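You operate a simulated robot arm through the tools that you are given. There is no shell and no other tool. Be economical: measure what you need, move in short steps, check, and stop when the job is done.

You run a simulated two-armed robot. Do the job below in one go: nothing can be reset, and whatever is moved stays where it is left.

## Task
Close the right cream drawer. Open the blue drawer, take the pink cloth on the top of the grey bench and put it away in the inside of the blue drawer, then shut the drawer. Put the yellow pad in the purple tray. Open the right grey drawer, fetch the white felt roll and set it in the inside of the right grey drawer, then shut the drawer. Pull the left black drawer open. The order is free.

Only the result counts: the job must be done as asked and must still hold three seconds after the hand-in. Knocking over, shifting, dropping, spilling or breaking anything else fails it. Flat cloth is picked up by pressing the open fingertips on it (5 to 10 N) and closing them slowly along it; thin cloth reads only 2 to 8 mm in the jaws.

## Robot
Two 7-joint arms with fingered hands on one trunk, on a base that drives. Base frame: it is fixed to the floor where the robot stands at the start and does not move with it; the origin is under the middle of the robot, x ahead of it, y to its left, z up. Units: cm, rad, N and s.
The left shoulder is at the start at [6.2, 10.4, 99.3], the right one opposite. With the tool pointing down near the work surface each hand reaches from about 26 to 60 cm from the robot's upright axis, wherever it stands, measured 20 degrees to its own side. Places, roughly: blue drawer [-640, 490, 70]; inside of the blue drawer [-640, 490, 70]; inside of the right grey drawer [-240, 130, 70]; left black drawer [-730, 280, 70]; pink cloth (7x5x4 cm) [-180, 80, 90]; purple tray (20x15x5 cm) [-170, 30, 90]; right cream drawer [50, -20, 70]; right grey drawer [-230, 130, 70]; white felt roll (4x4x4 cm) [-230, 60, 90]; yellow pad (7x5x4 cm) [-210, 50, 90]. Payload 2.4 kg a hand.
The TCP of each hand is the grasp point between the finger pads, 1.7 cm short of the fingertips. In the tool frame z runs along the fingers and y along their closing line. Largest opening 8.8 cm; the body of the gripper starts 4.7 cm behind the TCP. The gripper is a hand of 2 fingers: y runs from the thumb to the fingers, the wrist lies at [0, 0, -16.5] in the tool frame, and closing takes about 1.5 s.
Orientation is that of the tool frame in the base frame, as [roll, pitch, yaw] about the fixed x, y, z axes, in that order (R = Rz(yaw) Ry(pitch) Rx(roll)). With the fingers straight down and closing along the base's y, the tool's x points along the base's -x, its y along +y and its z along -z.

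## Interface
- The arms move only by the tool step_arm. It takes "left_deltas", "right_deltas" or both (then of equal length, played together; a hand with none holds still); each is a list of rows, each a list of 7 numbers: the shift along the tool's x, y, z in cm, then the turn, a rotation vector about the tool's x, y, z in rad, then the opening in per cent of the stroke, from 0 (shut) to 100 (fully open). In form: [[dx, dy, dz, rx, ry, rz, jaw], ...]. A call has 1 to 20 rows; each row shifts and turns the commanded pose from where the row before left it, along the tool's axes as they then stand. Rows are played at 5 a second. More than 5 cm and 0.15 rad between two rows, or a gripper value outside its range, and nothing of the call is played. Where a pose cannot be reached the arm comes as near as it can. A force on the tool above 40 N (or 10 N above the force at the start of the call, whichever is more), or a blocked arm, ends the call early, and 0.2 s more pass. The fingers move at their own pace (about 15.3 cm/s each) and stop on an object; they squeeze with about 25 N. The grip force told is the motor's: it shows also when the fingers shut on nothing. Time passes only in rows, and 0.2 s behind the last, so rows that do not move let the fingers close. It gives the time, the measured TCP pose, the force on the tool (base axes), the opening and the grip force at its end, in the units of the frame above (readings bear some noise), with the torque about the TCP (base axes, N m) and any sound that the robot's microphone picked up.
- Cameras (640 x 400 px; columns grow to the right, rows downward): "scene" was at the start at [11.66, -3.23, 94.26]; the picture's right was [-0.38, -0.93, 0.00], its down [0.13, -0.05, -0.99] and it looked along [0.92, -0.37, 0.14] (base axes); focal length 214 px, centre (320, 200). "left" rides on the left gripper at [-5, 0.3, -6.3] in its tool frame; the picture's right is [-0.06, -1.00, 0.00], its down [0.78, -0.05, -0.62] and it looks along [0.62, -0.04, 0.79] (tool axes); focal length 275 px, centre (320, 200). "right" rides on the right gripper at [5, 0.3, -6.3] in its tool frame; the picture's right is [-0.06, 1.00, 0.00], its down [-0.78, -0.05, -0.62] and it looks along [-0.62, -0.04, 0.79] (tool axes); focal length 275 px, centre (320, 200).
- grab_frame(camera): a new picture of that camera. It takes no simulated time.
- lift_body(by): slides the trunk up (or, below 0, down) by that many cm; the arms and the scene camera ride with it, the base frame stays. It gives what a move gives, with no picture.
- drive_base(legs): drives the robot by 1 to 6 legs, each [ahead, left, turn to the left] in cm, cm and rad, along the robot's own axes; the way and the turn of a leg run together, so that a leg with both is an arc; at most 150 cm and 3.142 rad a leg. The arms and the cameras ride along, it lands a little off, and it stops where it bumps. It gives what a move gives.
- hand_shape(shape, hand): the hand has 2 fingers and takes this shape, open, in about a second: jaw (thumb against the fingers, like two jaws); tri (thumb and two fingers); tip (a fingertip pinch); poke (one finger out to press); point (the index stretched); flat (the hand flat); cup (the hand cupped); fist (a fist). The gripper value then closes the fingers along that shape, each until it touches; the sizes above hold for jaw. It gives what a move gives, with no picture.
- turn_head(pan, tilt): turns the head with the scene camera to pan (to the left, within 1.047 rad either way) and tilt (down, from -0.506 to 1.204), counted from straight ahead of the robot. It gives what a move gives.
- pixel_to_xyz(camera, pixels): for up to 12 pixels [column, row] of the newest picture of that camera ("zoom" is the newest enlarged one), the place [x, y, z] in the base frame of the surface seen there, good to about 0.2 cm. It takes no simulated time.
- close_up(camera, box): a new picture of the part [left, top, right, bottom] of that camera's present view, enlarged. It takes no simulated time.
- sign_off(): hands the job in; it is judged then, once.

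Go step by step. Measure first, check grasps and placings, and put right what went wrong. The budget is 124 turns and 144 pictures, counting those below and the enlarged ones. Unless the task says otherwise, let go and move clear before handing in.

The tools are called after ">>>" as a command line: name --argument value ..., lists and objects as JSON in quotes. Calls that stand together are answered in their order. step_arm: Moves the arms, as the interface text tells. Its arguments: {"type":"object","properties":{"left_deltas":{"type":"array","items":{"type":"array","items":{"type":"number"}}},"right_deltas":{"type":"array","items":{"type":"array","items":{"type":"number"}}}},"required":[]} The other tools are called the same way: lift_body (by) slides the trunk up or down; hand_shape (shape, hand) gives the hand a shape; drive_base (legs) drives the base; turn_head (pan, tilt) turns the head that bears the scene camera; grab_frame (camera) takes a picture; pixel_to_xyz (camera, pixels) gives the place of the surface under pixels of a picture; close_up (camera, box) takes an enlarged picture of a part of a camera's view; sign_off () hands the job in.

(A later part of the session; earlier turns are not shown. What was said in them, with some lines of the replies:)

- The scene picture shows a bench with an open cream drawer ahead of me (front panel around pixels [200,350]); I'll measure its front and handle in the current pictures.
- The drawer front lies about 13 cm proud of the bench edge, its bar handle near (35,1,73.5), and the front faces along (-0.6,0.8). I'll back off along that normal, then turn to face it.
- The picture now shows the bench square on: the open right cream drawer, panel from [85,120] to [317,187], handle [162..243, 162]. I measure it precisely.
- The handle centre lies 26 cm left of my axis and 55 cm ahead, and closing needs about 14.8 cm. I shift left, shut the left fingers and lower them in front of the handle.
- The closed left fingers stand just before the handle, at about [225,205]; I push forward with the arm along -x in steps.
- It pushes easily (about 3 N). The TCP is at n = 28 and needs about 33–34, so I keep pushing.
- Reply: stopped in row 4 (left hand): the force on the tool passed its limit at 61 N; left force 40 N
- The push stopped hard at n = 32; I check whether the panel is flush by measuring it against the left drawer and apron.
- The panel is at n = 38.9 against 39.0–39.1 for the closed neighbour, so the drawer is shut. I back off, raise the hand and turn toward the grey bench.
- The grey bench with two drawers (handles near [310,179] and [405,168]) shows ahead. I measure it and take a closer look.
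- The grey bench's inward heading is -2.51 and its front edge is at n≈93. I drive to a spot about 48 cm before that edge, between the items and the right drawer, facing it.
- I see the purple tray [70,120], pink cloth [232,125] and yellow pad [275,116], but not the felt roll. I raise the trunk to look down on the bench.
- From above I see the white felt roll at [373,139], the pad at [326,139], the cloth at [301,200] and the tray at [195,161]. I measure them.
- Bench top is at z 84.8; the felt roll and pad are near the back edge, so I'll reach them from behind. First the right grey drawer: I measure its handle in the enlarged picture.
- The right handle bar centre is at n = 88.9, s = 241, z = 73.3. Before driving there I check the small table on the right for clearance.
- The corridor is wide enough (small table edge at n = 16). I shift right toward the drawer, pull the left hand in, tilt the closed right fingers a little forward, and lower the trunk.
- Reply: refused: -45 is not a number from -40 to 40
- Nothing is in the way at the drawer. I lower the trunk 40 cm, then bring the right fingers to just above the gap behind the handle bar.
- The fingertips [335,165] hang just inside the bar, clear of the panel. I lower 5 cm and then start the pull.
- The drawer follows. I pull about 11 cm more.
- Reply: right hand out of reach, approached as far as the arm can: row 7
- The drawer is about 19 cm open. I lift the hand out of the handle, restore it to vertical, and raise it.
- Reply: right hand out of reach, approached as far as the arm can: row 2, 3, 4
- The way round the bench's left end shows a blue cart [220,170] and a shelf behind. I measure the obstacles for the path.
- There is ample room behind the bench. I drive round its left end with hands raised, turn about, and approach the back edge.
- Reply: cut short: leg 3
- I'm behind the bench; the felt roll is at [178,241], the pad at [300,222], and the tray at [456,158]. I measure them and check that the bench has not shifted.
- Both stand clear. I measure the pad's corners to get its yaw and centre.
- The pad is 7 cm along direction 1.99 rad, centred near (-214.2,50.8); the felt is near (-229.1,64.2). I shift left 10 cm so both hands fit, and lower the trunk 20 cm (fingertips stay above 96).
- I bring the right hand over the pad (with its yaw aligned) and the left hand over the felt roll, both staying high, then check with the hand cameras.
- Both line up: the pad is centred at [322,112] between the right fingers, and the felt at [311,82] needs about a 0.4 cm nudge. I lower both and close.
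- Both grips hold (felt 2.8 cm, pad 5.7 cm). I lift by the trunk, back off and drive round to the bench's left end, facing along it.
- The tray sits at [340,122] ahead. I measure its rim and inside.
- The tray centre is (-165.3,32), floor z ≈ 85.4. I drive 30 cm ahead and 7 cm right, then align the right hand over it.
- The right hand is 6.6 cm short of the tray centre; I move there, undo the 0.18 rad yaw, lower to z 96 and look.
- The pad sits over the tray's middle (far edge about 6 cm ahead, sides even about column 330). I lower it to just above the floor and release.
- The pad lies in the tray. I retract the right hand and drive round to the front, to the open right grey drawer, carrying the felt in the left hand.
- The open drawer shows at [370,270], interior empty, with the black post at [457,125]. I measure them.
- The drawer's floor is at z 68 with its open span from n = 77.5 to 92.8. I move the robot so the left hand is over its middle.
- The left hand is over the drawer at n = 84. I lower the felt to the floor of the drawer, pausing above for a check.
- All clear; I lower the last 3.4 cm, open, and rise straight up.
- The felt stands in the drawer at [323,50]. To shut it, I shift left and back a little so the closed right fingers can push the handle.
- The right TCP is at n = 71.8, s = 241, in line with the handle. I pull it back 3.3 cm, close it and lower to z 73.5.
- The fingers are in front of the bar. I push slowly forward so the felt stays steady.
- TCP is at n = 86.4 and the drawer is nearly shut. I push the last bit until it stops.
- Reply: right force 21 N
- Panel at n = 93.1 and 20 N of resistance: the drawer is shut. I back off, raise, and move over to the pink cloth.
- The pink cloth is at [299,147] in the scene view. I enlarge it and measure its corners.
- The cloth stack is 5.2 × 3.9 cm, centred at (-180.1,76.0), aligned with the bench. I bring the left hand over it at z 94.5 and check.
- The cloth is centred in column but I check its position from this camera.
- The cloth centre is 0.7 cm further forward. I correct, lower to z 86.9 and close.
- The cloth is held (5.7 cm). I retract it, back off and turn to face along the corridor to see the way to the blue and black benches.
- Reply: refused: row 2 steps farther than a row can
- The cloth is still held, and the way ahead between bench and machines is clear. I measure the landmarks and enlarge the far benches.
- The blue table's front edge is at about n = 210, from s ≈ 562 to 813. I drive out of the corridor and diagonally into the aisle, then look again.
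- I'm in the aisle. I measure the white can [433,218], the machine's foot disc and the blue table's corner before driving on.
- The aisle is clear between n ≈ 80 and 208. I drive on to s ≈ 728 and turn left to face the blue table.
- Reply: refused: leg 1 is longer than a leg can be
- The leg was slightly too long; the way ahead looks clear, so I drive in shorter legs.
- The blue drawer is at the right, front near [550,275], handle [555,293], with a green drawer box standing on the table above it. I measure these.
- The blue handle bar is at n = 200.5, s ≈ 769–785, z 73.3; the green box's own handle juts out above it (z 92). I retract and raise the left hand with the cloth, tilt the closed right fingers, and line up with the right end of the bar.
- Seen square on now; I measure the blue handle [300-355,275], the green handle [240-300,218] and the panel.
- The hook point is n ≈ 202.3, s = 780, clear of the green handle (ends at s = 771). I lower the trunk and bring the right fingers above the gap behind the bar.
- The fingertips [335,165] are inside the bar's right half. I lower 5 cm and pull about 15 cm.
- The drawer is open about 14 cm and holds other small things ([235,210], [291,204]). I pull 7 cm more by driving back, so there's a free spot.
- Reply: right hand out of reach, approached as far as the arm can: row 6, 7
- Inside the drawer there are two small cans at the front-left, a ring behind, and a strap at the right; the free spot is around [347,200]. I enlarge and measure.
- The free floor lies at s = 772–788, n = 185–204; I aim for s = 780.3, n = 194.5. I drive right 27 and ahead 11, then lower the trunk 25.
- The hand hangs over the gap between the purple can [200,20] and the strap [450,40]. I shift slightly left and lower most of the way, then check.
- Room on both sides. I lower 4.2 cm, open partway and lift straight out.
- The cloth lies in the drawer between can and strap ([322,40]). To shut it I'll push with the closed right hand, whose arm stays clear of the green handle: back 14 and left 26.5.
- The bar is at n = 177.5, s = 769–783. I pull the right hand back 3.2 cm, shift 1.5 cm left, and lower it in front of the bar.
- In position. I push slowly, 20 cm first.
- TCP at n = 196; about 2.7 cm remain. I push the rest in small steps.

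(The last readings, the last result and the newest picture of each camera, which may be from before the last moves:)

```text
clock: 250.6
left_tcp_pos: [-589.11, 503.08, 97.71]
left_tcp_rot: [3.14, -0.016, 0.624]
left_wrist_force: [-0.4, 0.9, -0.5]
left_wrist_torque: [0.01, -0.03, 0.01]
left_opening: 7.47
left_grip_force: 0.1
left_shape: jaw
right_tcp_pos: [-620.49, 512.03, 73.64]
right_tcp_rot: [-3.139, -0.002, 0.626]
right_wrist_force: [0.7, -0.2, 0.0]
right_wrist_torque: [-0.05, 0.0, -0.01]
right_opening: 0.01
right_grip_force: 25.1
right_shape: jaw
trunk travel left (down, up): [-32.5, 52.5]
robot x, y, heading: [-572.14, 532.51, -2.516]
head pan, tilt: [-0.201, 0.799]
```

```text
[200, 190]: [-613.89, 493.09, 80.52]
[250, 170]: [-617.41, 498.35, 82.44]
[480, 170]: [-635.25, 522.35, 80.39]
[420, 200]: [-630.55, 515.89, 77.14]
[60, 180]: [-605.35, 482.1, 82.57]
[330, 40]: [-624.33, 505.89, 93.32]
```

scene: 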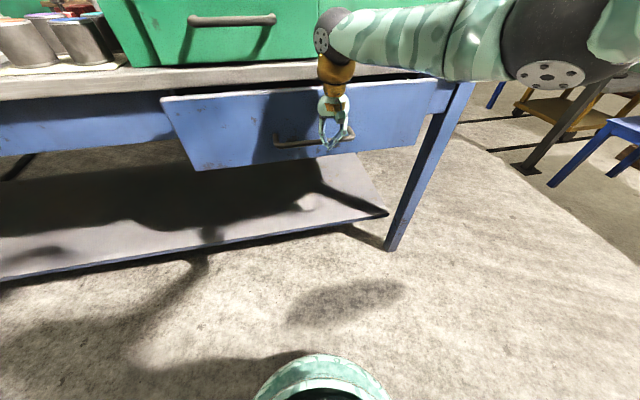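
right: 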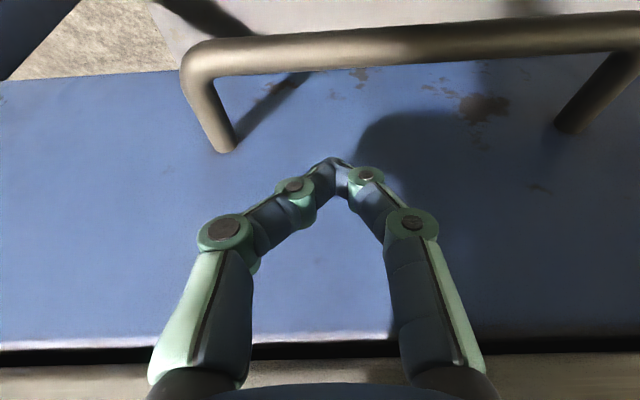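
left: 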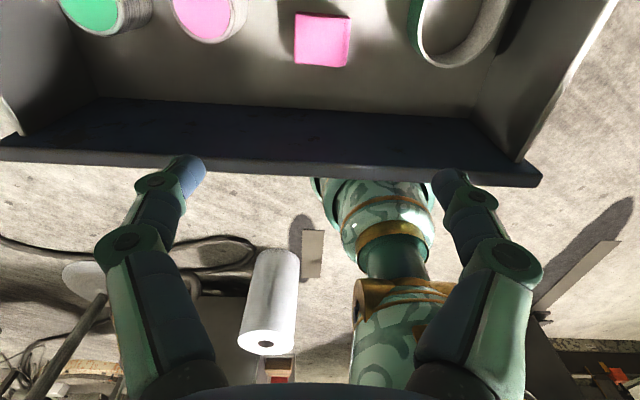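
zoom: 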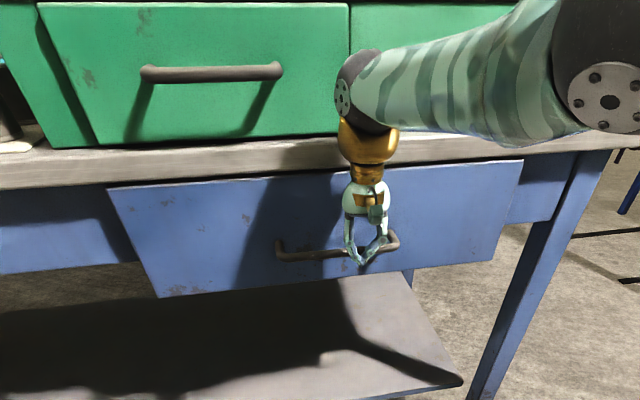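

Panel is at n = 204.9, same as originally; to be sure I press a touch further until it resists.

>>> step_arm --right_deltas '[[-0.4, 0, 0, 0, 0, 0, 0], [-0.4, 0, 0, 0, 0, 0, 0], [-0.4, 0, 0, 0, 0, 0, 0]]'

>>> close_up --camera "scene" --box '[100, 0, 500, 200]'

>>> pixel_to_xyz --camera "zoom" --pixels '[[200, 200], [250, 220], [480, 190], [420, 200], [60, 230], [300, 254]]'

```text
clock: 251.3
left_tcp_pos: [-588.8, 503.28, 97.92]
left_tcp_rot: [3.14, -0.014, 0.625]
left_wrist_force: [-0.4, 0.1, 0.1]
left_wrist_torque: [0.0, 0.01, -0.03]
left_opening: 7.47
left_grip_force: 0.1
left_shape: jaw
right_tcp_pos: [-621.23, 511.69, 73.52]
right_tcp_rot: [-3.141, -0.007, 0.627]
right_wrist_force: [27.8, 18.0, 3.4]
right_wrist_torque: [0.09, -0.12, 0.08]
right_opening: 0.0
right_grip_force: 25.3
right_shape: jaw
trunk travel left (down, up): [-32.5, 52.5]
robot x, y, heading: [-572.02, 532.92, -2.516]
head pan, tilt: [-0.201, 0.799]
```

```text
1.60 times, centred on (300, 100) of scene
```

zoom: 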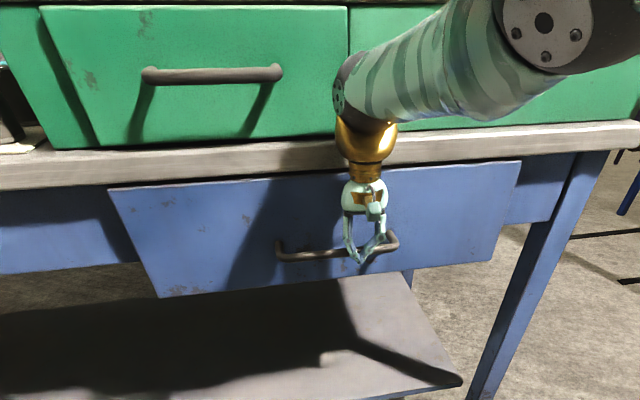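

```text
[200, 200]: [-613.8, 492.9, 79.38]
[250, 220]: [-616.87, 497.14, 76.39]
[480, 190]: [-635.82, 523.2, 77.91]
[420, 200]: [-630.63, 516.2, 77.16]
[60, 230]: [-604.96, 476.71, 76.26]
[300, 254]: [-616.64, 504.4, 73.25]
```

The drawer resists with 33 N, so it is shut with the cloth inside. I retract and rise, then drive sideways to the left end of the blue table toward the black bench.

>>> step_arm --right_deltas '[[2, 0, 0, 0, 0, 0, 0], [4, 0, 0, 0, 0, 0, 0], [4, 0, 0, 0, 0, 0, 0], [4, 0, 0, 0, 0, 0, 0], [3, 0, -3.5, 0, 0, 0, 0], [0, 0, -4, 0, 0, 0, 0], [0, 0, -4, 0, 0, 0, 0], [0, 0, -4, 0, 0, 0, 0], [0, 0, -4, 0, 0, 0, 0]]'

>>> grab_frame --camera "scene"

>>> lift_body --by 20

>>> drive_base --legs '[[0, 130, 0], [0, 128, 0]]'

>>> turn_head --pan 0.0 --tilt 0.5

>>> grab_frame --camera "scene"

```text
clock: 253.3
left_tcp_pos: [-589.05, 502.99, 97.87]
left_tcp_rot: [3.14, -0.016, 0.627]
left_wrist_force: [-0.4, 0.4, 0.4]
left_wrist_torque: [-0.02, 0.0, -0.02]
left_opening: 7.48
left_grip_force: 0.0
left_shape: jaw
right_tcp_pos: [-607.84, 521.41, 93.15]
right_tcp_rot: [-3.14, -0.001, 0.627]
right_wrist_force: [-0.5, 0.4, 0.4]
right_wrist_torque: [0.01, -0.01, 0.02]
right_opening: 0.0
right_grip_force: 25.2
right_shape: jaw
trunk travel left (down, up): [-32.5, 52.5]
robot x, y, heading: [-571.95, 532.81, -2.517]
head pan, tilt: [-0.201, 0.799]
```

```text
73 pictures are left
```

scene: 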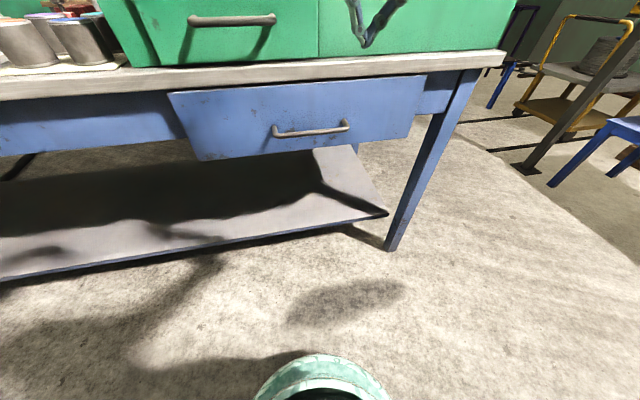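

```text
clock: 255.5
left_tcp_pos: [-588.98, 503.08, 117.78]
left_tcp_rot: [3.139, -0.018, 0.625]
left_wrist_force: [-0.1, 0.6, -0.3]
left_wrist_torque: [0.03, 0.0, 0.02]
left_opening: 7.45
left_grip_force: 0.1
left_shape: jaw
right_tcp_pos: [-607.75, 521.19, 112.95]
right_tcp_rot: [-3.139, -0.001, 0.627]
right_wrist_force: [0.6, 0.6, -0.1]
right_wrist_torque: [-0.01, -0.02, 0.02]
right_opening: 0.01
right_grip_force: 25.3
right_shape: jaw
trunk travel left (down, up): [-52.5, 32.5]
robot x, y, heading: [-571.88, 532.64, -2.519]
head pan, tilt: [-0.201, 0.799]
```

```text
clock: 268.1
left_tcp_pos: [-444.27, 291.44, 117.69]
left_tcp_rot: [3.14, -0.017, 0.587]
left_wrist_force: [0.4, -0.1, -0.5]
left_wrist_torque: [0.03, -0.01, -0.01]
left_opening: 7.47
left_grip_force: 0.1
left_shape: jaw
right_tcp_pos: [-462.36, 310.24, 113.0]
right_tcp_rot: [3.142, 0.0, 0.588]
right_wrist_force: [0.0, -0.8, -0.7]
right_wrist_torque: [-0.03, 0.01, -0.02]
right_opening: 0.0
right_grip_force: 24.8
right_shape: jaw
trunk travel left (down, up): [-52.5, 32.5]
robot x, y, heading: [-426.17, 320.33, -2.56]
head pan, tilt: [-0.201, 0.799]
```

```text
clock: 268.9
left_tcp_pos: [-444.37, 291.35, 117.69]
left_tcp_rot: [3.141, -0.015, 0.586]
left_wrist_force: [-0.1, -0.3, -0.3]
left_wrist_torque: [-0.02, 0.01, -0.02]
left_opening: 7.47
left_grip_force: 0.0
left_shape: jaw
right_tcp_pos: [-462.35, 310.32, 113.1]
right_tcp_rot: [-3.14, -0.001, 0.587]
right_wrist_force: [-0.5, -0.8, -0.7]
right_wrist_torque: [-0.02, -0.03, 0.01]
right_opening: 0.0
right_grip_force: 24.3
right_shape: jaw
trunk travel left (down, up): [-52.5, 32.5]
robot x, y, heading: [-426.03, 320.52, -2.559]
head pan, tilt: [0.0, 0.499]
```

```text
72 pictures are left
```

scene: 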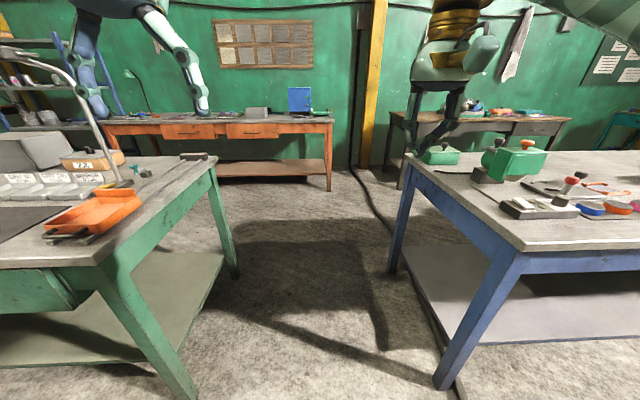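

The passage ahead lies between the green bench [220,240] and the blue table [410,200]; the black bench is at the back right. I measure the edges.

>>> pixel_to_xyz --camera "scene" --pixels '[[216, 160], [120, 262], [408, 160], [520, 250], [445, 385], [195, 390], [235, 275], [330, 125], [392, 120], [400, 185], [565, 122], [535, 130]]'

>>> close_up --camera "scene" --box '[340, 80, 600, 220]'

```text
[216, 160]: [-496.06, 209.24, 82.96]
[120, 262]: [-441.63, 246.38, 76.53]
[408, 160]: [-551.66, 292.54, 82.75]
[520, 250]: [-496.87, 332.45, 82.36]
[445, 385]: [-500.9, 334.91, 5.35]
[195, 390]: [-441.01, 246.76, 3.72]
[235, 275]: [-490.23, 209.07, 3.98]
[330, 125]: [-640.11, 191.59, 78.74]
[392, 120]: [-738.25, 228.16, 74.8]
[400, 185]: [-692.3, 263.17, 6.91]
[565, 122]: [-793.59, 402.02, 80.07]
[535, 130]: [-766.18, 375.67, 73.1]
```

```text
2.46 times, centred on (470, 150) of scene
```

zoom: 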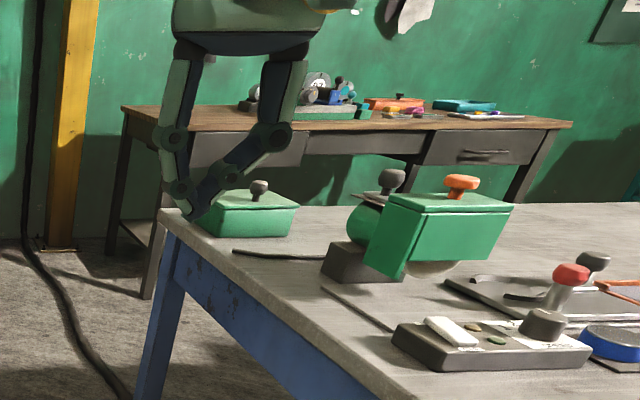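

The passage is s = 462–562, and I stand at its centre. I drive through, then sideways right to the black bench's left drawer.

>>> drive_base --legs '[[0, 2, 0.046], [95, 0, 0], [88, 0, 0], [0, -128, 0]]'

>>> turn_head --pan -0.1 --tilt 0.6

>>> grab_frame --camera "scene"

```text
clock: 284.5
left_tcp_pos: [-664.68, 286.61, 117.68]
left_tcp_rot: [3.139, -0.016, 0.616]
left_wrist_force: [-0.4, 0.7, 0.5]
left_wrist_torque: [0.02, 0.0, 0.01]
left_opening: 7.48
left_grip_force: 0.0
left_shape: jaw
right_tcp_pos: [-683.19, 305.04, 112.96]
right_tcp_rot: [-3.141, -0.001, 0.616]
right_wrist_force: [0.6, 0.4, -0.7]
right_wrist_torque: [0.04, 0.02, 0.01]
right_opening: 0.0
right_grip_force: 24.5
right_shape: jaw
trunk travel left (down, up): [-52.5, 32.5]
robot x, y, heading: [-647.47, 315.82, -2.528]
head pan, tilt: [0.0, 0.499]
```

```text
clock: 285.2
left_tcp_pos: [-664.69, 286.68, 117.72]
left_tcp_rot: [3.139, -0.015, 0.617]
left_wrist_force: [-0.7, -0.6, -0.4]
left_wrist_torque: [0.01, -0.02, 0.0]
left_opening: 7.48
left_grip_force: 0.1
left_shape: jaw
right_tcp_pos: [-683.27, 305.04, 113.05]
right_tcp_rot: [-3.14, -0.002, 0.618]
right_wrist_force: [0.3, 0.5, -0.5]
right_wrist_torque: [0.02, -0.01, -0.05]
right_opening: 0.0
right_grip_force: 25.0
right_shape: jaw
trunk travel left (down, up): [-52.5, 32.5]
robot x, y, heading: [-647.58, 316.12, -2.528]
head pan, tilt: [-0.099, 0.6]
```

```text
70 pictures are left
```

scene: 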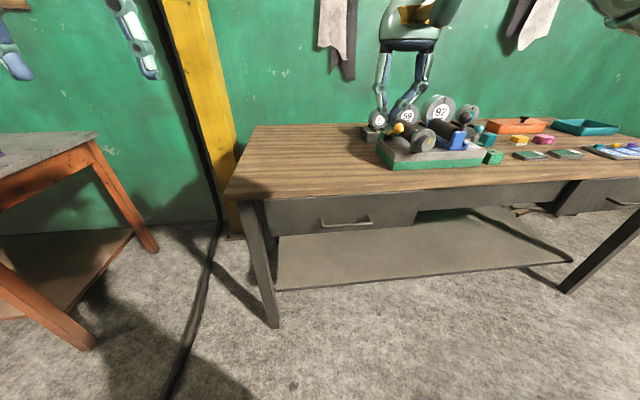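

The left black drawer is at [340,212] with handle [322-372,221]. I measure it.

>>> pixel_to_xyz --camera "scene" --pixels '[[325, 225], [345, 226], [368, 222], [290, 212], [400, 210], [320, 195], [400, 190], [378, 165], [440, 165], [230, 198]]'

>>> close_up --camera "scene" --box '[240, 150, 440, 260]'

```text
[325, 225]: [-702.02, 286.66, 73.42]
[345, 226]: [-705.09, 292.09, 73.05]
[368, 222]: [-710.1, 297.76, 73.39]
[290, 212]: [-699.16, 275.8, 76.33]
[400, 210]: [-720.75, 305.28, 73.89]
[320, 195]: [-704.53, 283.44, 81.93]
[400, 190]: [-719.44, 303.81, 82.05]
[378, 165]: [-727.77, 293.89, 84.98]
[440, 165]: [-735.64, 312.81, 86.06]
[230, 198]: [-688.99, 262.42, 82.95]
```

```text
3.20 times, centred on (340, 205) of scene
```

zoom: 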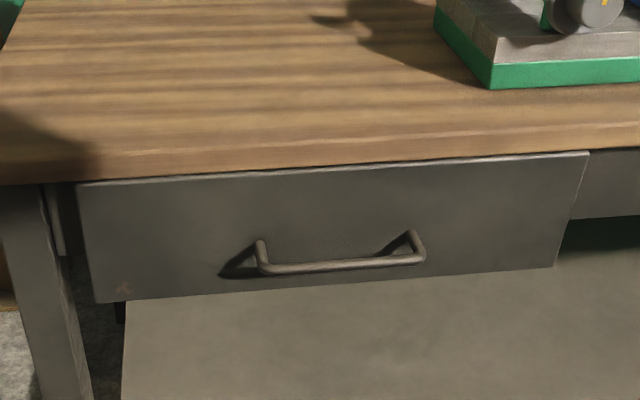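

The bar is at n = 397.3, s = 646–659, z 73.3. I tilt the closed right fingers, drive 17 cm ahead and lower the trunk 20 cm.

>>> step_arm --right_deltas '[[0, 0, 0, 0, -0.12, 0, 0], [0, 0, 0, 0, -0.12, 0, 0], [0, 0, 0, 0, -0.11, 0, 0], [0, 0, 0, 0, 0, 0, 0]]'

>>> drive_base --legs '[[17, -1, 0.015]]'

>>> lift_body --by -20

```text
clock: 286.2
left_tcp_pos: [-664.66, 286.63, 117.79]
left_tcp_rot: [3.14, -0.016, 0.614]
left_wrist_force: [0.0, -0.5, -0.3]
left_wrist_torque: [0.04, 0.0, -0.03]
left_opening: 7.47
left_grip_force: 0.1
left_shape: jaw
right_tcp_pos: [-683.18, 305.01, 113.05]
right_tcp_rot: [-3.141, 0.349, 0.618]
right_wrist_force: [0.6, 0.8, -0.5]
right_wrist_torque: [0.02, 0.06, 0.02]
right_opening: 0.01
right_grip_force: 24.7
right_shape: jaw
trunk travel left (down, up): [-52.5, 32.5]
robot x, y, heading: [-647.65, 316.21, -2.53]
head pan, tilt: [-0.099, 0.6]
```

```text
clock: 287.6
left_tcp_pos: [-678.57, 277.31, 117.77]
left_tcp_rot: [3.14, -0.016, 0.631]
left_wrist_force: [0.4, -0.6, 0.6]
left_wrist_torque: [0.0, 0.01, -0.02]
left_opening: 7.47
left_grip_force: 0.0
left_shape: jaw
right_tcp_pos: [-697.17, 295.21, 112.96]
right_tcp_rot: [-3.141, 0.348, 0.633]
right_wrist_force: [0.3, 0.0, -0.7]
right_wrist_torque: [0.02, 0.0, 0.0]
right_opening: 0.0
right_grip_force: 24.9
right_shape: jaw
trunk travel left (down, up): [-52.5, 32.5]
robot x, y, heading: [-661.64, 306.98, -2.51]
head pan, tilt: [-0.099, 0.6]
```

```text
clock: 289.8
left_tcp_pos: [-678.48, 277.4, 97.81]
left_tcp_rot: [3.139, -0.015, 0.631]
left_wrist_force: [0.1, -0.1, -0.5]
left_wrist_torque: [-0.01, 0.02, -0.02]
left_opening: 7.46
left_grip_force: 0.0
left_shape: jaw
right_tcp_pos: [-697.23, 295.42, 93.08]
right_tcp_rot: [-3.141, 0.35, 0.634]
right_wrist_force: [-0.7, 0.2, -0.7]
right_wrist_torque: [-0.01, 0.0, 0.05]
right_opening: 0.0
right_grip_force: 24.9
right_shape: jaw
trunk travel left (down, up): [-32.5, 52.5]
robot x, y, heading: [-661.75, 307.3, -2.51]
head pan, tilt: [-0.099, 0.6]
```

The TCP is at n = 388.9, s = 650. I bring the fingers above the gap behind the bar.

>>> step_arm --right_deltas '[[-3.32, 0, 1.2, 0, 0, 0, 0], [-3.32, 0, 1.2, 0, 0, 0, 0], [-3.32, 0, 1.2, 0, 0, 0, 0], [1.28, 0, 3.55, 0, 0, 0, 0], [1.28, 0, 3.55, 0, 0, 0, 0], [1.28, 0, 3.55, 0, 0, 0, 0], [1.28, 0, 3.55, 0, 0, 0, 0]]'

>>> grab_frame --camera "right"

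```text
clock: 291.4
left_tcp_pos: [-678.51, 277.28, 97.81]
left_tcp_rot: [3.139, -0.016, 0.631]
left_wrist_force: [-0.2, 0.0, 0.5]
left_wrist_torque: [0.01, 0.01, 0.01]
left_opening: 7.48
left_grip_force: 0.0
left_shape: jaw
right_tcp_pos: [-705.81, 288.98, 77.99]
right_tcp_rot: [-3.14, 0.347, 0.634]
right_wrist_force: [-0.7, -0.8, -0.1]
right_wrist_torque: [0.01, 0.0, -0.01]
right_opening: 0.0
right_grip_force: 24.8
right_shape: jaw
trunk travel left (down, up): [-32.5, 52.5]
robot x, y, heading: [-661.73, 306.97, -2.509]
head pan, tilt: [-0.099, 0.6]
```

```text
68 pictures are left
```

right: 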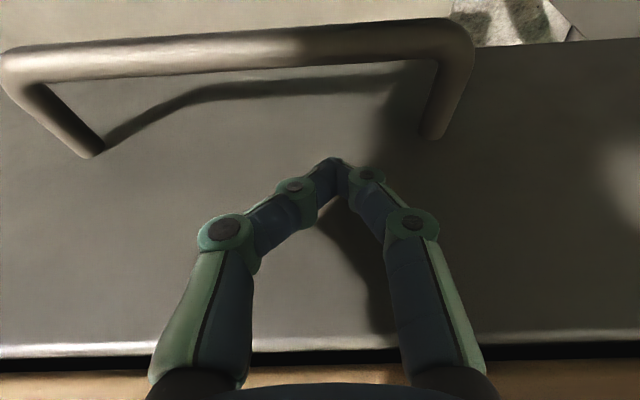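

The fingertips are inside the bar, clear of its left post. I lower 5 cm and pull 15 cm, then a little more with the base.

>>> step_arm --right_deltas '[[0.89, 0, 2.45, 0, 0, 0, 0], [0.89, 0, 2.45, 0, 0, 0, 0], [1.41, 0, -0.51, 0, 0, 0, 0], [1.41, 0, -0.51, 0, 0, 0, 0], [1.41, 0, -0.51, 0, 0, 0, 0], [1.41, 0, -0.51, 0, 0, 0, 0], [1.41, 0, -0.51, 0, 0, 0, 0], [1.41, 0, -0.51, 0, 0, 0, 0], [1.41, 0, -0.51, 0, 0, 0, 0], [1.41, 0, -0.51, 0, 0, 0, 0], [1.41, 0, -0.51, 0, 0, 0, 0], [1.41, 0, -0.51, 0, 0, 0, 0]]'

>>> drive_base --legs '[[-7, 0, 0]]'

>>> grab_frame --camera "scene"

```text
clock: 294.0
left_tcp_pos: [-678.37, 277.36, 97.71]
left_tcp_rot: [3.139, -0.015, 0.633]
left_wrist_force: [0.2, -1.0, -0.3]
left_wrist_torque: [0.0, 0.01, 0.02]
left_opening: 7.48
left_grip_force: 0.1
left_shape: jaw
right_tcp_pos: [-693.63, 298.11, 72.55]
right_tcp_rot: [-3.14, 0.346, 0.634]
right_wrist_force: [0.2, 0.0, 0.7]
right_wrist_torque: [-0.04, 0.01, -0.01]
right_opening: 0.01
right_grip_force: 25.0
right_shape: jaw
trunk travel left (down, up): [-32.5, 52.5]
robot x, y, heading: [-662.06, 307.1, -2.51]
head pan, tilt: [-0.099, 0.6]
```

```text
clock: 295.0
left_tcp_pos: [-672.65, 281.5, 97.66]
left_tcp_rot: [3.14, -0.015, 0.634]
left_wrist_force: [0.0, -0.7, -0.7]
left_wrist_torque: [0.0, -0.01, -0.03]
left_opening: 7.5
left_grip_force: 0.2
left_shape: jaw
right_tcp_pos: [-687.95, 302.17, 72.64]
right_tcp_rot: [-3.141, 0.346, 0.634]
right_wrist_force: [-0.4, 0.7, 0.1]
right_wrist_torque: [0.0, 0.03, -0.03]
right_opening: 0.01
right_grip_force: 25.1
right_shape: jaw
trunk travel left (down, up): [-32.5, 52.5]
robot x, y, heading: [-655.5, 310.87, -2.508]
head pan, tilt: [-0.099, 0.6]
```

```text
67 pictures are left
```

scene: 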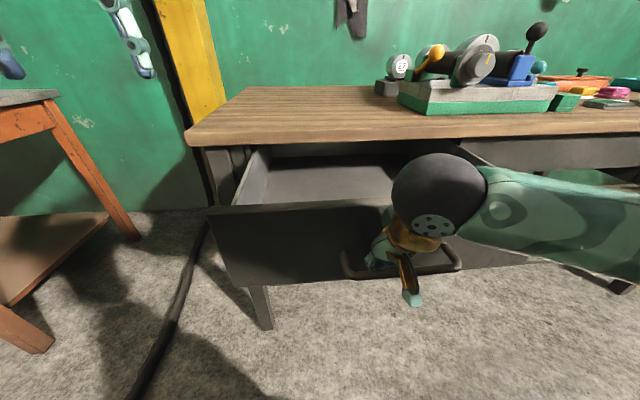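

The left black drawer is open about 20 cm. I lift the hand out of the handle, straighten it and back away, then check the picture.

>>> step_arm --right_deltas '[[-0.56, 0, 0.2, 0, 0, 0, 0], [-0.75, 0, -2.07, 0, 0, 0, 0], [-1.02, 0, -2.82, 0, 0, 0, 0], [-1.02, 0, -2.82, 0, 0, 0, 0], [-1.36, 0, -3.76, 0, 0, 0, 0], [-1.36, 0, -3.76, 0, 0, 0, 0], [-1.36, 0, -3.76, 0, 0, 0, 0], [0, 0, 0, 0, 0.12, 0, 0], [0, 0, 0, 0, 0.12, 0, 0], [0, 0, 0, 0, 0.11, 0, 0]]'

>>> drive_base --legs '[[-14, 0, 0]]'

>>> grab_frame --camera "scene"

>>> pixel_to_xyz --camera "scene" --pixels '[[300, 235], [280, 245], [400, 230]]'

```text
clock: 297.2
left_tcp_pos: [-672.57, 281.46, 97.77]
left_tcp_rot: [3.139, -0.016, 0.633]
left_wrist_force: [-0.4, -0.3, -0.5]
left_wrist_torque: [0.02, 0.03, 0.03]
left_opening: 7.47
left_grip_force: 0.1
left_shape: jaw
right_tcp_pos: [-688.6, 301.8, 92.66]
right_tcp_rot: [-3.14, -0.003, 0.634]
right_wrist_force: [0.2, 0.3, 0.5]
right_wrist_torque: [-0.02, 0.04, -0.02]
right_opening: 0.01
right_grip_force: 24.9
right_shape: jaw
trunk travel left (down, up): [-32.5, 52.5]
robot x, y, heading: [-656.09, 311.37, -2.511]
head pan, tilt: [-0.099, 0.6]
```

```text
clock: 298.6
left_tcp_pos: [-661.31, 289.77, 97.72]
left_tcp_rot: [3.138, -0.015, 0.633]
left_wrist_force: [-0.5, 0.5, 0.5]
left_wrist_torque: [0.0, 0.0, 0.0]
left_opening: 7.47
left_grip_force: 0.1
left_shape: jaw
right_tcp_pos: [-677.14, 310.11, 92.8]
right_tcp_rot: [3.141, -0.003, 0.635]
right_wrist_force: [1.1, 1.2, 0.4]
right_wrist_torque: [0.02, 0.04, -0.01]
right_opening: 0.0
right_grip_force: 25.2
right_shape: jaw
trunk travel left (down, up): [-32.5, 52.5]
robot x, y, heading: [-644.7, 319.83, -2.51]
head pan, tilt: [-0.099, 0.6]
```

```text
66 pictures are left
```

scene: 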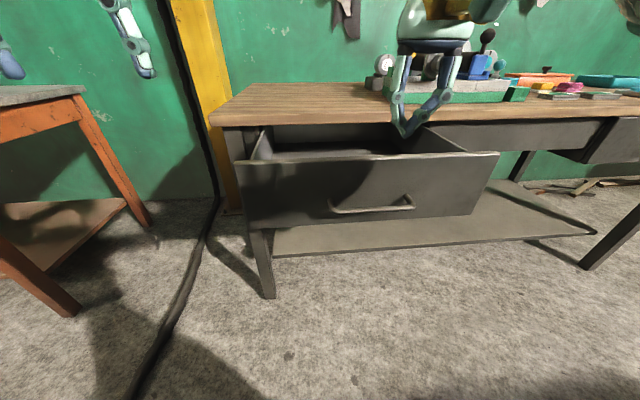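

```text
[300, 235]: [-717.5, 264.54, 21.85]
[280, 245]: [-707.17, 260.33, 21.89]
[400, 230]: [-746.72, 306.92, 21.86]
```

The black drawer stays open ([370,190]), and every other part of the job was checked: cream shut, pad in tray, felt in the shut grey drawer, cloth in the shut blue drawer. Both hands are clear, so I hand in.

>>> sign_off

```text
The job is handed in.
```

The job is handed in, with every part done as asked:
- **Right cream drawer:** shut.
- **Pink cloth:** in the blue drawer, which is shut.
- **Yellow pad:** in the purple tray.
- **White felt roll:** in the right grey drawer, which is shut.
- **Left black drawer:** open about 20 cm.

One drive behind the grey bench was cut short, but the bench and the items I measured there had not moved.
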